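You operate a simulated robot arm through the tools that you are given. There is no shell and no other tool. Be economical: measure what you need, move in short steps, check, and stop when the job is done.

The job below is to be done with a simulated robot arm. You get a single attempt, and the scene is never put back.

JOB
Take the red tag that says "leak" from the grey bench top and leave it on top of the gauge with a teal case.

Only the result counts: the job must be done as asked and must still hold three seconds after the hand-in. Knocking over, shifting, dropping, spilling or breaking anything else fails it.

ROBOT AND FRAMES
A 6-joint arm with a two-finger parallel gripper, fixed in place. Base frame: the origin is at the foot of the arm, x ahead of it, y to its left, z up; the work surface is at about z = 0. Lengths are in m, angles in rad, forces in N, time in s.
With the tool pointing down near the work surface it reaches from about 0.14 to 0.58 m from the base axis. Its first joint turns from -1.152 to 1.152 rad. Payload 2.1 kg.
The TCP is the grasp point between the finger pads, 0.03 m short of the fingertips. In the tool frame z runs along the fingers and y along their closing line. Largest opening 0.094 m; finger width 0.028, thickness 0.01; the body of the gripper, 0.05 by 0.096 m, starts 0.055 m behind the TCP.
Orientation is that of the tool frame in the base frame, as [roll, pitch, yaw] about the fixed x, y, z axes, in that order (R = Rz(yaw) Ry(pitch) Rx(roll)). With the fingers straight down and closing along the base's y, the tool's x points along the base's -x, its y along +y and its z along -z.

CONTROLS
- The arm moves only by the tool apply_moves. Its argument "motion" is a list of rows, each a list of 3 entries, a list of its own where there are three numbers: the finger opening in m, from 0 to 0.094, then the shift along the tool's x, y, z in m, then the turn about the tool's z in rad. In form: [[hand, [x, y, z], spin], ...]. A call has 1 to 8 rows; each row shifts and turns the commanded pose from where the row before left it, along the tool's axes as they then stand. Each row takes 0.2 s and may step no farther than 0.05 m and 0.15 rad from the row before; otherwise, or with a gripper value out of range, the whole call is refused. Where a pose cannot be reached the arm comes as near as it can. A force on the tool above 40 N (or 10 N above the force at the start of the call, whichever is more), or a blocked arm, ends the call early, and 0.2 s more pass. The fingers move at their own pace (about 0.072 m/s each) and stop on an object; they squeeze with about 43 N. The grip force told is the motor's: it shows also when the fingers shut on nothing. Time passes only in rows, and 0.2 s behind the last, so rows that do not move let the fingers close. The reply holds the time, the measured pose of the TCP, the force on the tool along the base axes, the opening and the grip force, in the units named above and with some noise.
- Cameras (640 x 400 px; columns grow to the right, rows downward): "scene" is fixed at [0.0486, -0.3641, 0.4993]; the picture's right is [0.85, -0.53, 0.00], its down [-0.23, -0.36, -0.90] and it looks along [0.48, 0.76, -0.43] (base axes); focal length 332 px, centre (320, 200). "wrist" rides on the gripper at [0.076, 0.014, -0.103] in the tool frame; the picture's right is [-0.18, 0.98, 0.00], its down [-0.75, -0.14, -0.64] and it looks along [-0.63, -0.12, 0.77] (tool axes); focal length 243 px, centre (320, 200). There is no depth. A picture from a camera that has moved, and an enlarged one, comes with that camera's place and axes in the base frame and with its lens.
- get_image(camera): a new picture of that camera. It takes no simulated time.
- enlarge(camera, box): a new picture of the part [left, top, right, bottom] of that camera's present view, enlarged. It takes no simulated time.
- job_done(): hands the job in; it is judged then, once.

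Go step by step. Nothing tells you positions but the pictures and the camera data: compare them with the known pose of the tool, close in by small moves and look again before you grip or let go. The budget is 90 turns and 46 pictures, counting those below and the enlarged ones. Unless the task says otherwise, let go and move clear before handing in, and close with one line.

The tools are called after ">>>" by a JSON object that holds its "api" and its "payload". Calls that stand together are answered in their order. apply_moves: Moves the arm, as the interface text tells. Its arguments: {"type":"object","properties":{"motion":{"type":"array","items":{"type":"array"}}},"required":["motion"]} The other tools are called the same way: get_image (camera) takes a picture; enlarge (camera, box) takes an enlarged picture of a part of a camera's view; job_done () hands the job in.

At the start:

```text
time: 0.0
ee_pos: [0.2301, 0.1255, 0.3265]
orientation: [3.141, 0.002, 3.141]
wrist_force: [0.4, 0.2, 0.8]
width: 0.094
gripper_force: 0.1
```

scene: 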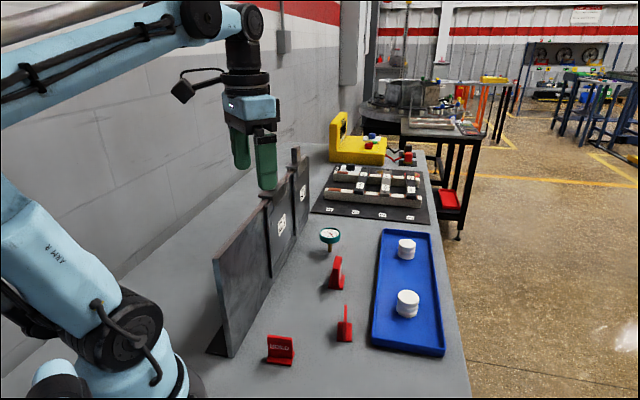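
wrist: 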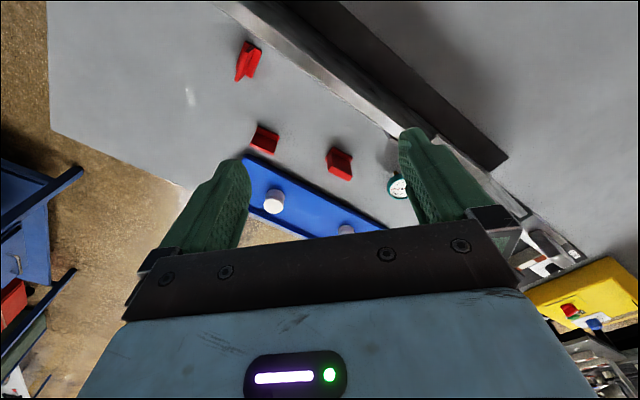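

I see three red tags on the bench and a teal gauge near the dark wall panel. I'll enlarge the scene to read the tags and see the gauge.

>>> {"api": "enlarge", "payload": {"camera": "scene", "box": [250, 220, 370, 380]}}

>>> {"api": "enlarge", "payload": {"camera": "wrist", "box": [220, 30, 420, 210]}}

>>> {"api": "enlarge", "payload": {"camera": "scene", "box": [300, 130, 440, 260]}}

```text
2.50 times, centred on (310, 300) of scene
camera zoom: at [0.0486, -0.3641, 0.4993], right [0.85, -0.53, 0.0], down [-0.23, -0.36, -0.9], along [0.48, 0.76, -0.43], focal length 830 px, centre (345, -50)
```

zoom: 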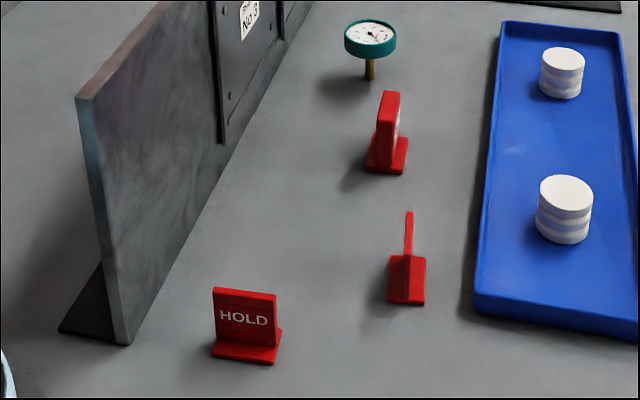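

```text
2.22 times, centred on (320, 120) of wrist
camera zoom: at [0.1538, 0.1415, 0.4283], right [0.18, 0.98, 0.0], down [0.75, -0.14, 0.64], along [0.63, -0.12, -0.77], focal length 539 px, centre (320, 378)
```

zoom: 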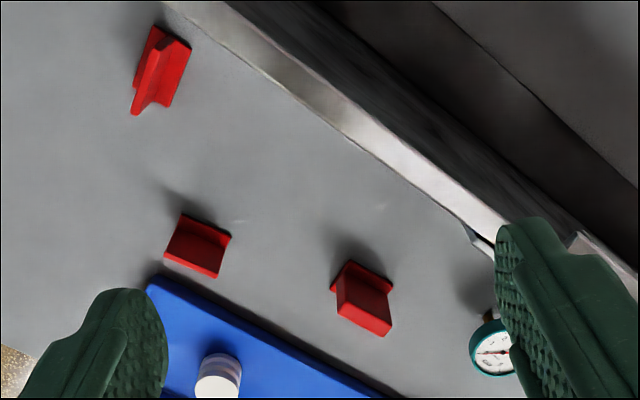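

```text
3.08 times, centred on (370, 195) of scene
camera zoom: at [0.0486, -0.3641, 0.4993], right [0.85, -0.53, 0.0], down [-0.23, -0.36, -0.9], along [0.48, 0.76, -0.43], focal length 1022 px, centre (166, 215)
```

zoom: 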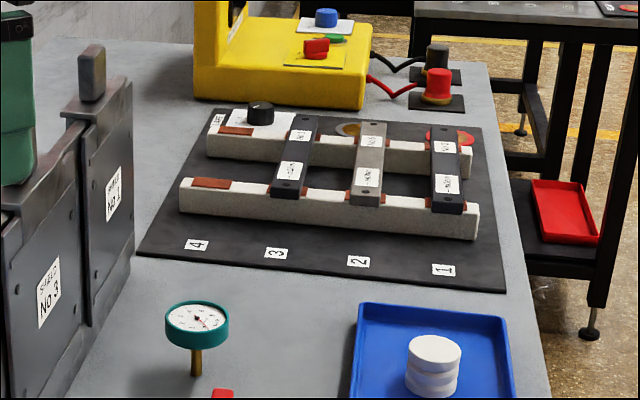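

Three tags: HOLD is near the arm at about (0.20, 0.01). The other two, at about (0.40, 0.12) and (0.33, -0.01), can't be read yet, and the gauge is near (0.458, 0.237) with its top at about z 0.055. I'll zoom further on the unread tags.

>>> {"api": "enlarge", "payload": {"camera": "scene", "box": [321, 252, 353, 272]}}

>>> {"api": "enlarge", "payload": {"camera": "scene", "box": [320, 250, 368, 346]}}

```text
16.00 times, centred on (337, 262) of scene
camera zoom: at [0.0486, -0.3641, 0.4993], right [0.85, -0.53, 0.0], down [-0.23, -0.36, -0.9], along [0.48, 0.76, -0.43], focal length 5312 px, centre (48, -792)
```

zoom: 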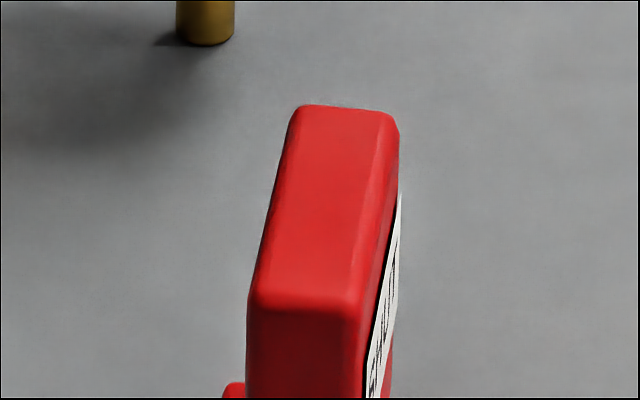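

```text
4.17 times, centred on (344, 298) of scene
camera zoom: at [0.0486, -0.3641, 0.4993], right [0.85, -0.53, 0.0], down [-0.23, -0.36, -0.9], along [0.48, 0.76, -0.43], focal length 1383 px, centre (220, -208)
```

zoom: 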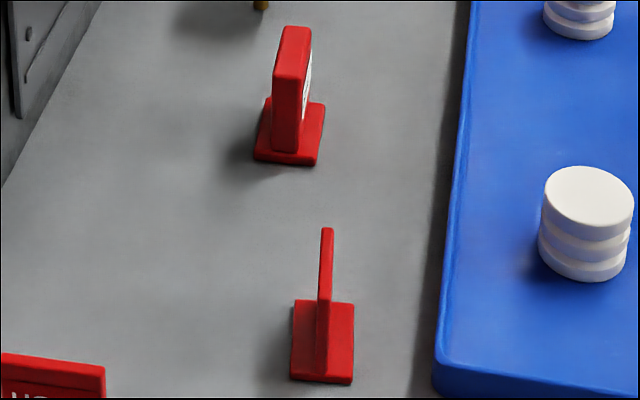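

One unread tag is thick with a white label, the other thin; both seem to carry their text on the +x/-y side. I'll move the hand over beyond them and turn it so the wrist camera can read those faces.

>>> {"api": "apply_moves", "payload": {"motion": [[0.094, [-0.0408, -0.0197, 0], 0], [0.094, [-0.0408, -0.0197, 0], 0], [0.094, [-0.0408, -0.0197, 0], 0], [0.094, [-0.0408, -0.0197, 0], 0], [0.094, [-0.0408, -0.0197, 0], 0], [0.094, [0, 0, 0], -0.15], [0.094, [0, 0, 0], -0.15], [0.094, [0, 0, 0], -0.15]]}}

>>> {"api": "apply_moves", "payload": {"motion": [[0.094, [0, 0, 0], -0.15], [0.094, [0, 0, 0], -0.15], [0.094, [0, 0, 0], -0.15], [0.094, [0, 0, 0], -0.15], [0.094, [0, 0, 0], -0.15], [0.094, [0, 0, 0], -0.15], [0.094, [0, 0, 0], -0.15], [0.094, [0, 0, 0], -0.15]]}}

>>> {"api": "apply_moves", "payload": {"motion": [[0.094, [0, 0, 0.04], -0.15], [0.094, [0, 0, 0.04], -0.15], [0.094, [0, 0, 0.04], 0], [0.094, [0, 0, 0.04], 0]]}}

>>> {"api": "get_image", "payload": {"camera": "wrist"}}

>>> {"api": "get_image", "payload": {"camera": "scene"}}

```text
time: 1.8
ee_pos: [0.4349, 0.0268, 0.328]
orientation: [3.141, 0.002, -2.689]
wrist_force: [0.3, 0.1, 0.7]
width: 0.0939
gripper_force: 0.1
```

```text
time: 3.6
ee_pos: [0.4342, 0.0264, 0.3266]
orientation: [-3.14, -0.001, -1.492]
wrist_force: [-1.0, -0.1, -0.8]
width: 0.094
gripper_force: 0.1
```

```text
time: 4.6
ee_pos: [0.4348, 0.031, 0.1656]
orientation: [-3.139, 0.0, -1.195]
wrist_force: [0.1, 0.0, -0.9]
width: 0.0941
gripper_force: 0.1
```

```text
38 pictures are left
camera wrist: at [0.4478, -0.0441, 0.2677], right [-0.98, -0.19, 0.0], down [-0.15, 0.75, 0.64], along [-0.12, 0.63, -0.77], focal length 243 px, centre (320, 200)
```

wrist: 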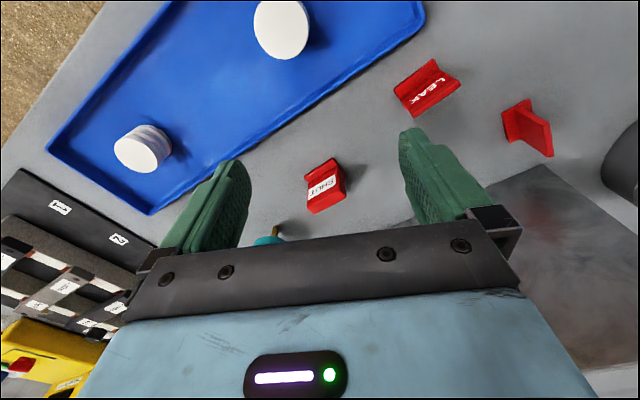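

```text
37 pictures are left
```

scene: 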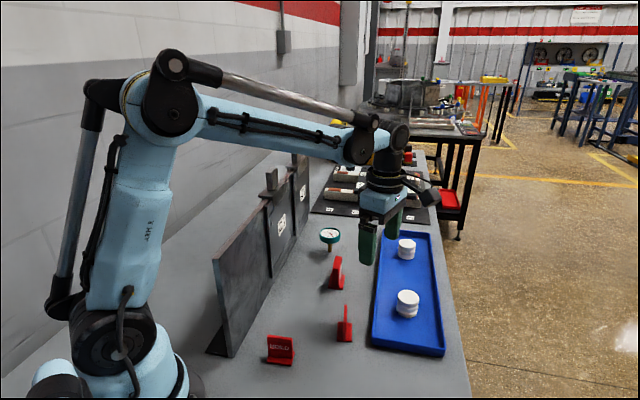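

The thin tag at about (0.334, 0.001) says LEAK; its plate runs along roughly (0.62, 0.785) and stands about 0.05 tall. The tray edge is close, so I'll narrow the opening, turn to align with the plate and hover above it.

>>> {"api": "apply_moves", "payload": {"motion": [[0.094, [0, 0, 0], 0.149], [0.08, [0, 0, 0], 0.149], [0.07, [0, 0, 0], 0.149], [0.06, [0, 0, 0], 0.149], [0.05, [0, 0, 0], 0.149], [0.05, [0, 0, 0], 0.15], [0.05, [0, 0, 0], 0.15]]}}

>>> {"api": "apply_moves", "payload": {"motion": [[0.05, [0.028, 0.0204, 0], 0], [0.05, [0.028, 0.0204, 0], 0], [0.05, [0.028, 0.0204, 0], 0], [0.05, [0, 0, 0.03], 0], [0.05, [0, 0, 0], 0]]}}

>>> {"api": "get_image", "payload": {"camera": "wrist"}}

>>> {"api": "enlarge", "payload": {"camera": "scene", "box": [270, 200, 430, 360]}}

```text
time: 6.2
ee_pos: [0.4336, 0.0275, 0.1652]
orientation: [-3.139, 0.0, -2.241]
wrist_force: [-0.5, 0.1, -0.6]
width: 0.0501
gripper_force: 0.0
```

```text
time: 7.4
ee_pos: [0.335, -0.0016, 0.1356]
orientation: [-3.139, 0.0, -2.239]
wrist_force: [-0.5, 0.8, 0.4]
width: 0.0501
gripper_force: 0.1
```

```text
36 pictures are left
camera wrist: at [0.2758, -0.0515, 0.2377], right [-0.66, 0.75, 0.0], down [0.58, 0.5, 0.64], along [0.48, 0.42, -0.77], focal length 243 px, centre (320, 200)
```

wrist: 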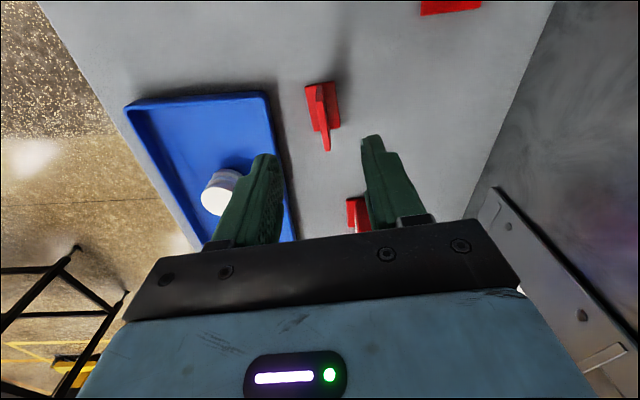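

```text
2.50 times, centred on (350, 280) of scene
camera zoom: at [0.0486, -0.3641, 0.4993], right [0.85, -0.53, 0.0], down [-0.23, -0.36, -0.9], along [0.48, 0.76, -0.43], focal length 830 px, centre (245, 0)
```

zoom: 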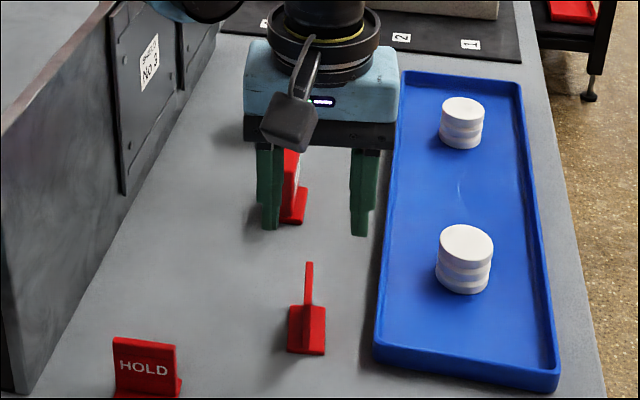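

The tag sits where I computed it in the wrist view too. A closer look will check the alignment.

>>> {"api": "enlarge", "payload": {"camera": "wrist", "box": [272, 70, 372, 170]}}

```text
4.00 times, centred on (322, 120) of wrist
camera zoom: at [0.2758, -0.0515, 0.2377], right [-0.66, 0.75, 0.0], down [0.58, 0.5, 0.64], along [0.48, 0.42, -0.77], focal length 970 px, centre (312, 520)
```

zoom: 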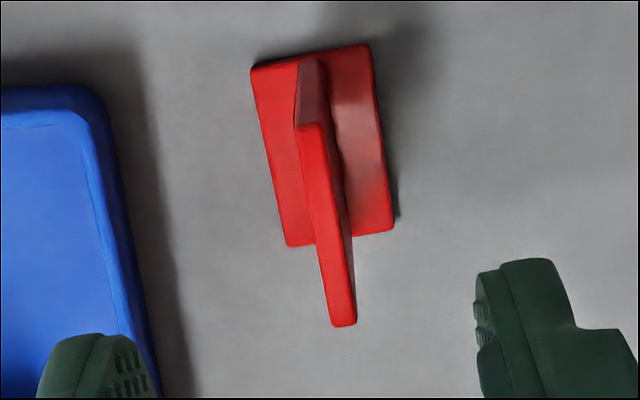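

The alignment is good, with the plate centred about (0.334, 0.003). I'll correct a few millimetres, descend most of the way and look.

>>> {"api": "apply_moves", "payload": {"motion": [[0.05, [-0.0029, 0.0034, 0.02], 0], [0.05, [0, 0, 0.025], 0], [0.05, [0, 0, 0.02], 0], [0.05, [0, 0, 0], 0]]}}

>>> {"api": "enlarge", "payload": {"camera": "scene", "box": [290, 240, 410, 360]}}

>>> {"api": "enlarge", "payload": {"camera": "wrist", "box": [220, 90, 420, 240]}}

```text
time: 8.4
ee_pos: [0.3321, 0.0035, 0.0704]
orientation: [-3.14, -0.001, -2.239]
wrist_force: [-1.2, 0.0, 0.4]
width: 0.0503
gripper_force: 0.0
```

```text
3.33 times, centred on (350, 300) of scene
camera zoom: at [0.0486, -0.3641, 0.4993], right [0.85, -0.53, 0.0], down [-0.23, -0.36, -0.9], along [0.48, 0.76, -0.43], focal length 1107 px, centre (220, -133)
```

zoom: 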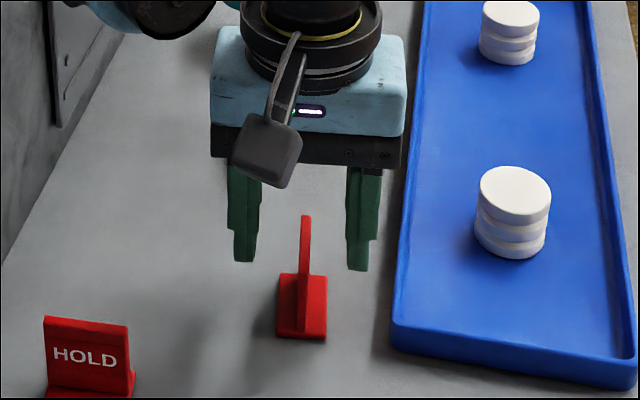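

```text
2.67 times, centred on (320, 165) of wrist
camera zoom: at [0.2745, -0.0465, 0.1733], right [-0.66, 0.75, 0.0], down [0.58, 0.5, 0.64], along [0.48, 0.42, -0.77], focal length 647 px, centre (320, 293)
```

zoom: 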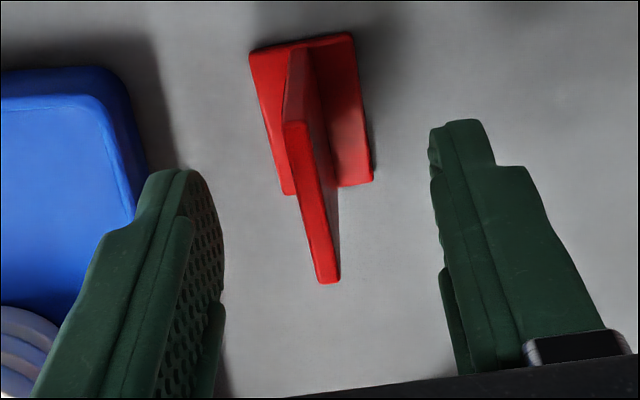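

The plate is between the fingers and the left finger clears the tray. I'll lower to grip height and close.

>>> {"api": "apply_moves", "payload": {"motion": [[0.05, [0, 0, 0.014], 0], [0.05, [0, 0, 0.013], 0], [0.05, [0, 0, 0], 0]]}}

>>> {"api": "enlarge", "payload": {"camera": "scene", "box": [290, 240, 410, 360]}}

```text
time: 9.2
ee_pos: [0.3335, 0.0033, 0.0437]
orientation: [-3.14, -0.001, -2.237]
wrist_force: [0.4, -0.4, 1.2]
width: 0.05
gripper_force: 0.0
```

```text
3.33 times, centred on (350, 300) of scene
camera zoom: at [0.0486, -0.3641, 0.4993], right [0.85, -0.53, 0.0], down [-0.23, -0.36, -0.9], along [0.48, 0.76, -0.43], focal length 1107 px, centre (220, -133)
```

zoom: 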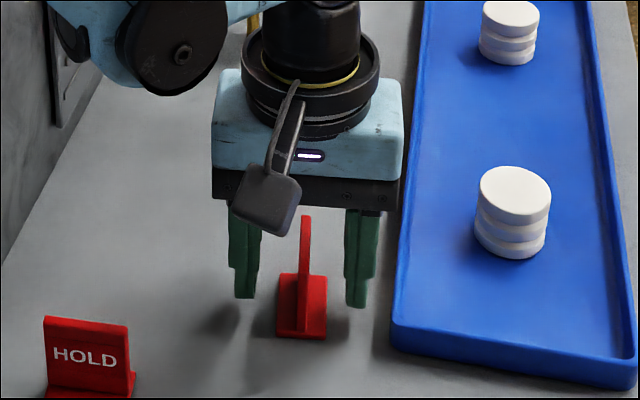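

The fingers straddle the plate and clear the bench and foot. Closing now and lifting slightly.

>>> {"api": "apply_moves", "payload": {"motion": [[0.03, [0, 0, 0], 0], [0.0, [0, 0, 0], 0], [0.0, [0, 0, 0], 0], [0.0, [0, 0, 0], 0], [0.0, [0, 0, 0], 0]]}}

>>> {"api": "apply_moves", "payload": {"motion": [[0.0, [0, 0, -0.02], 0], [0.0, [0, 0, -0.04], 0], [0.0, [0, 0, -0.04], 0], [0.0, [0, 0, 0], 0]]}}

>>> {"api": "get_image", "payload": {"camera": "scene"}}

>>> {"api": "enlarge", "payload": {"camera": "wrist", "box": [220, 90, 420, 240]}}

```text
time: 10.4
ee_pos: [0.334, 0.0035, 0.044]
orientation: [-3.141, 0.001, -2.237]
wrist_force: [-1.0, -0.2, 0.1]
width: 0.0089
gripper_force: 42.6
```

```text
time: 11.4
ee_pos: [0.3322, 0.0024, 0.1426]
orientation: [-3.14, 0.001, -2.239]
wrist_force: [0.5, -0.6, -0.7]
width: 0.0091
gripper_force: 42.7
```

```text
30 pictures are left
```

scene: 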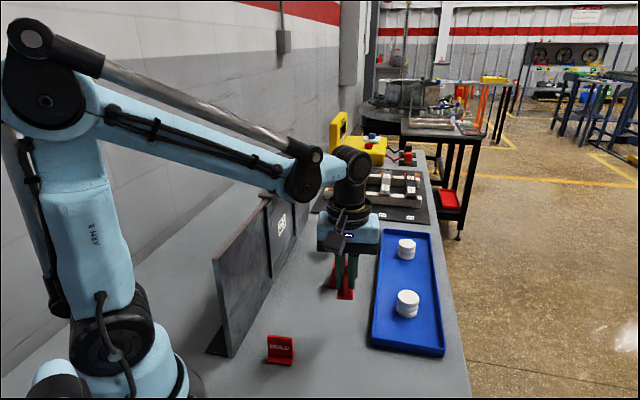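

```text
2.67 times, centred on (320, 165) of wrist
camera zoom: at [0.2737, -0.0474, 0.2458], right [-0.66, 0.75, 0.0], down [0.58, 0.5, 0.64], along [0.48, 0.42, -0.77], focal length 647 px, centre (320, 293)
```

zoom: 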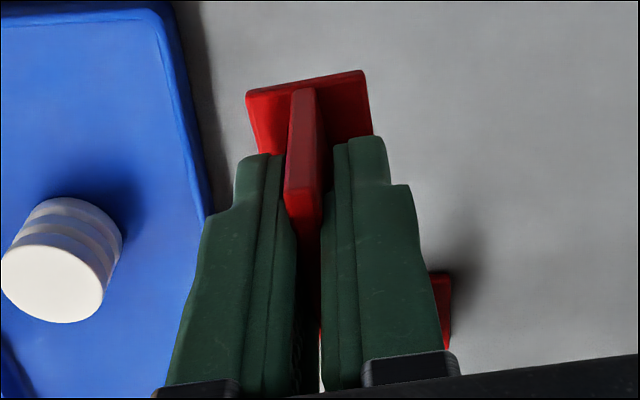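

The tag is held (grip width 9 mm, full grip force), with the foot bottom about 0.044 below the TCP. From the scene pictures the gauge centre is about (0.461, 0.240), its top at z about 0.055 and 0.053 across, and I'll carry the tag above it and look.

>>> {"api": "apply_moves", "payload": {"motion": [[0.0, [-0.02, 0, -0.02], 0], [0.0, [-0.045, 0.009, 0], 0], [0.0, [-0.045, 0.009, 0], 0], [0.0, [-0.045, 0.009, 0], 0], [0.0, [-0.045, 0.009, 0], 0], [0.0, [-0.045, 0.009, 0], 0], [0.0, [-0.0208, 0.0018, 0], 0], [0.0, [0, 0, 0], 0]]}}

>>> {"api": "get_image", "payload": {"camera": "scene"}}

>>> {"api": "enlarge", "payload": {"camera": "scene", "box": [290, 180, 370, 260]}}

>>> {"api": "enlarge", "payload": {"camera": "wrist", "box": [220, 60, 420, 210]}}

```text
time: 13.2
ee_pos: [0.4587, 0.2418, 0.1652]
orientation: [-3.14, 0.001, -2.238]
wrist_force: [0.4, -0.3, 0.1]
width: 0.0091
gripper_force: 42.6
```

```text
28 pictures are left
```

scene: 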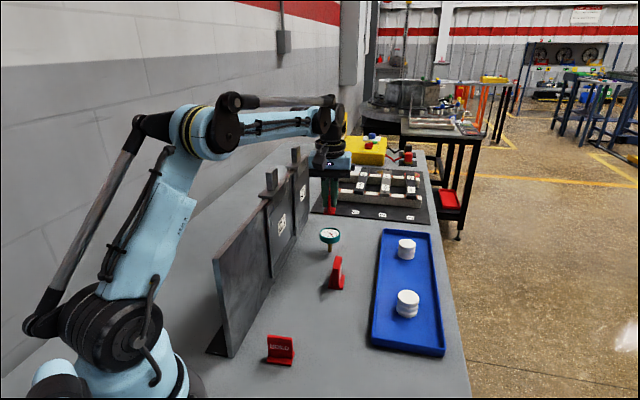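

```text
5.00 times, centred on (330, 220) of scene
camera zoom: at [0.0486, -0.3641, 0.4993], right [0.85, -0.53, 0.0], down [-0.23, -0.36, -0.9], along [0.48, 0.76, -0.43], focal length 1660 px, centre (270, 100)
```

zoom: 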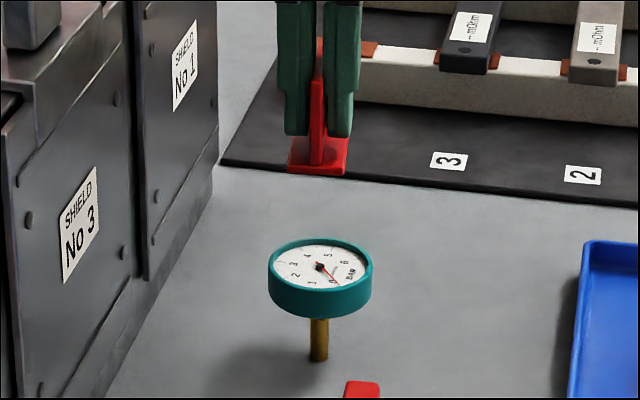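

```text
2.67 times, centred on (320, 135) of wrist
camera zoom: at [0.4002, 0.1916, 0.267], right [-0.66, 0.75, 0.0], down [0.58, 0.5, 0.64], along [0.48, 0.42, -0.77], focal length 647 px, centre (320, 373)
```

zoom: 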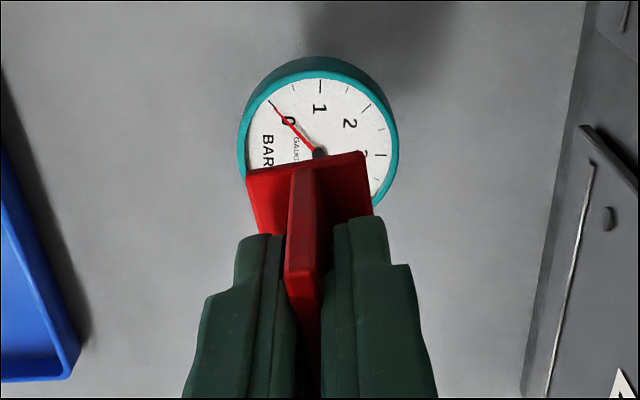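

The gauge face is flat and level and lies under the tag, about 2 mm further on than the TCP. I'll nudge and descend to just above it.

>>> {"api": "apply_moves", "payload": {"motion": [[0.0, [-0.002, 0, 0.02], 0], [0.0, [0, 0, 0.02], 0], [0.0, [0, 0, 0.01], 0], [0.0, [0, 0, 0], 0]]}}

>>> {"api": "enlarge", "payload": {"camera": "scene", "box": [300, 200, 360, 260]}}

>>> {"api": "enlarge", "payload": {"camera": "wrist", "box": [220, 60, 420, 210]}}

```text
time: 14.2
ee_pos: [0.4615, 0.2436, 0.1149]
orientation: [-3.139, 0.0, -2.236]
wrist_force: [0.4, -0.2, 0.5]
width: 0.009
gripper_force: 42.9
```

```text
6.67 times, centred on (330, 230) of scene
camera zoom: at [0.0486, -0.3641, 0.4993], right [0.85, -0.53, 0.0], down [-0.23, -0.36, -0.9], along [0.48, 0.76, -0.43], focal length 2213 px, centre (253, 0)
```

zoom: 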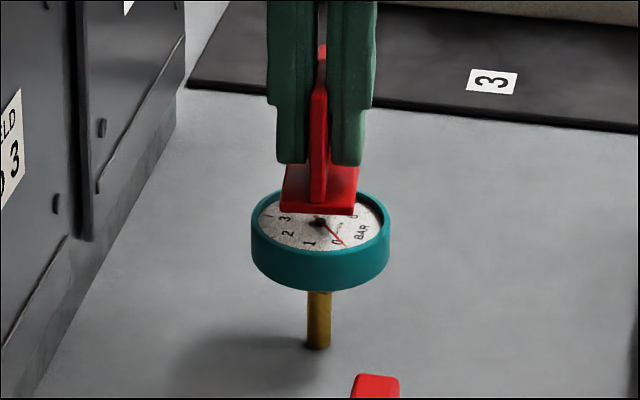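

```text
2.67 times, centred on (320, 135) of wrist
camera zoom: at [0.4034, 0.1934, 0.2167], right [-0.66, 0.75, 0.0], down [0.58, 0.5, 0.64], along [0.48, 0.42, -0.77], focal length 647 px, centre (320, 373)
```

zoom: 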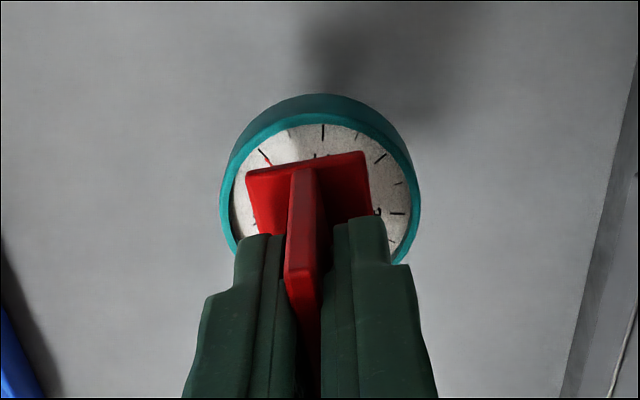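

The tag is laterally centred and 2–3 mm too near along the tool x. I'll correct that and descend gently towards contact.

>>> {"api": "apply_moves", "payload": {"motion": [[0.0, [-0.0025, 0, 0], 0], [0.0, [0, 0, 0.005], 0], [0.0, [0, 0, 0.005], 0], [0.0, [0, 0, 0], 0]]}}

>>> {"api": "enlarge", "payload": {"camera": "scene", "box": [310, 215, 350, 255]}}

```text
time: 15.2
ee_pos: [0.4651, 0.2458, 0.1046]
orientation: [-3.14, -0.002, -2.237]
wrist_force: [0.2, 0.1, 0.2]
width: 0.0091
gripper_force: 43.1
```

```text
10.00 times, centred on (330, 235) of scene
camera zoom: at [0.0486, -0.3641, 0.4993], right [0.85, -0.53, 0.0], down [-0.23, -0.36, -0.9], along [0.48, 0.76, -0.43], focal length 3320 px, centre (220, -150)
```

zoom: 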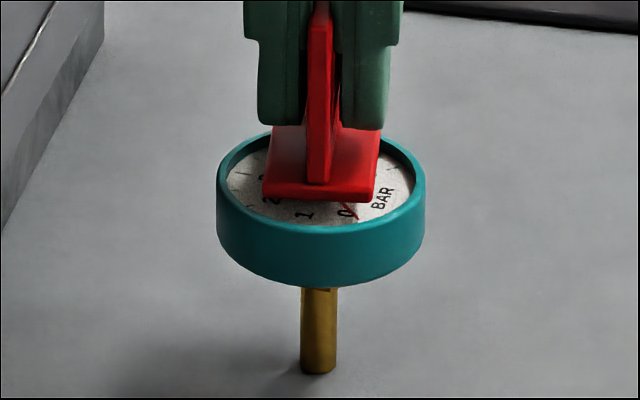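

The foot is centred over the dial, a few millimetres above it. Continuing down in small steps and watching the force.

>>> {"api": "apply_moves", "payload": {"motion": [[0.0, [0, 0, 0.002], 0], [0.0, [0, 0, 0.002], 0], [0.0, [0, 0, 0], 0]]}}

>>> {"api": "enlarge", "payload": {"camera": "scene", "box": [310, 215, 350, 255]}}

```text
time: 16.0
ee_pos: [0.4646, 0.2453, 0.1007]
orientation: [-3.141, 0.001, -2.237]
wrist_force: [-0.1, -0.3, 16.0]
width: 0.0089
gripper_force: 42.5
```

```text
10.00 times, centred on (330, 235) of scene
camera zoom: at [0.0485, -0.3642, 0.4992], right [0.85, -0.53, 0.0], down [-0.23, -0.36, -0.9], along [0.48, 0.76, -0.43], focal length 3320 px, centre (220, -150)
```

zoom: 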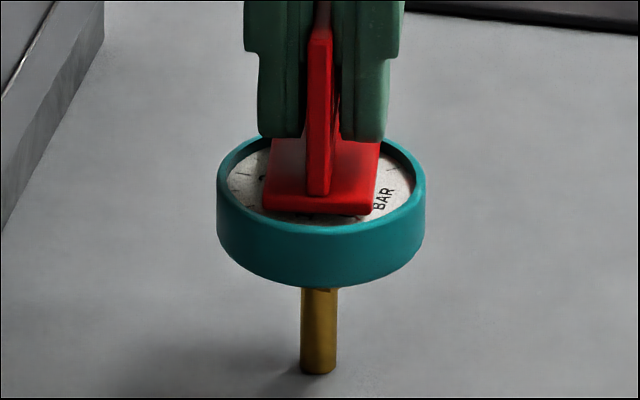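

The 16 N upward force shows the foot is resting on the gauge, centred. I'll ease the pressure slightly, then open.

>>> {"api": "apply_moves", "payload": {"motion": [[0.0, [0, 0, -0.001], 0], [0.0, [0, 0, 0], 0]]}}

```text
time: 16.6
ee_pos: [0.4649, 0.2443, 0.1008]
orientation: [-3.139, 0.0, -2.237]
wrist_force: [0.1, -0.2, 7.3]
width: 0.0093
gripper_force: 42.3
```

>>> {"api": "apply_moves", "payload": {"motion": [[0.0, [0, 0, -0.0006], 0], [0.014, [0, 0, 0], 0], [0.02, [0, 0, 0], 0], [0.03, [0, 0, 0], 0], [0.04, [0, 0, 0], 0], [0.045, [0, 0, 0], 0]]}}

>>> {"api": "enlarge", "payload": {"camera": "scene", "box": [310, 205, 350, 245]}}

```text
time: 18.0
ee_pos: [0.4653, 0.245, 0.1018]
orientation: [-3.14, -0.001, -2.237]
wrist_force: [-0.2, -0.5, 0.1]
width: 0.0446
gripper_force: 0.1
```

```text
10.00 times, centred on (330, 225) of scene
camera zoom: at [0.0486, -0.3641, 0.4993], right [0.85, -0.53, 0.0], down [-0.23, -0.36, -0.9], along [0.48, 0.76, -0.43], focal length 3320 px, centre (220, -50)
```

zoom: 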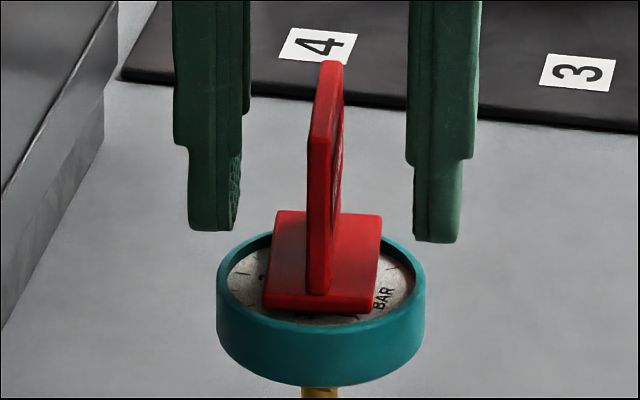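

The tag stands on the gauge and both fingers are clear of it. I'll lift straight up and check once more.

>>> {"api": "apply_moves", "payload": {"motion": [[0.045, [0, 0, -0.02], 0], [0.045, [0, 0, -0.04], 0], [0.045, [0, 0, -0.04], 0], [0.045, [0, 0, -0.03], 0], [0.045, [0, 0, 0], 0]]}}

>>> {"api": "enlarge", "payload": {"camera": "scene", "box": [240, 180, 460, 380]}}

```text
time: 19.2
ee_pos: [0.4633, 0.2449, 0.2327]
orientation: [-3.14, 0.0, -2.237]
wrist_force: [-0.7, 0.4, -0.1]
width: 0.0448
gripper_force: 0.0
```

```text
2.00 times, centred on (350, 280) of scene
camera zoom: at [0.0486, -0.3641, 0.4993], right [0.85, -0.53, 0.0], down [-0.23, -0.36, -0.9], along [0.48, 0.76, -0.43], focal length 664 px, centre (260, 40)
```

zoom: 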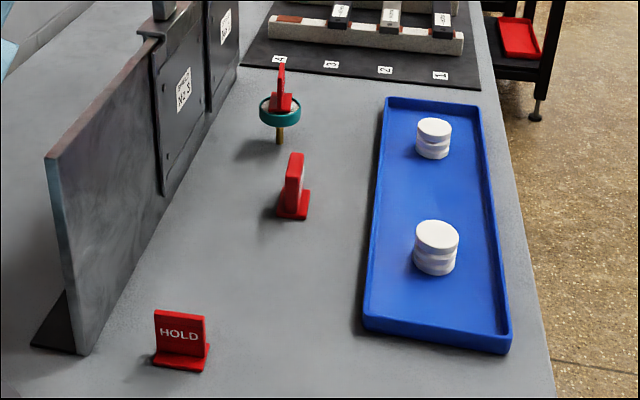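

The LEAK tag stands upright on the teal gauge, everything else in view is where it was, and the hand is clear. Handing in.

>>> {"api": "job_done", "payload": {}}

```text
The job is handed in.
```

The red "leak" tag is standing upright on top of the teal gauge, the gripper is clear of it, and nothing else in view was moved.
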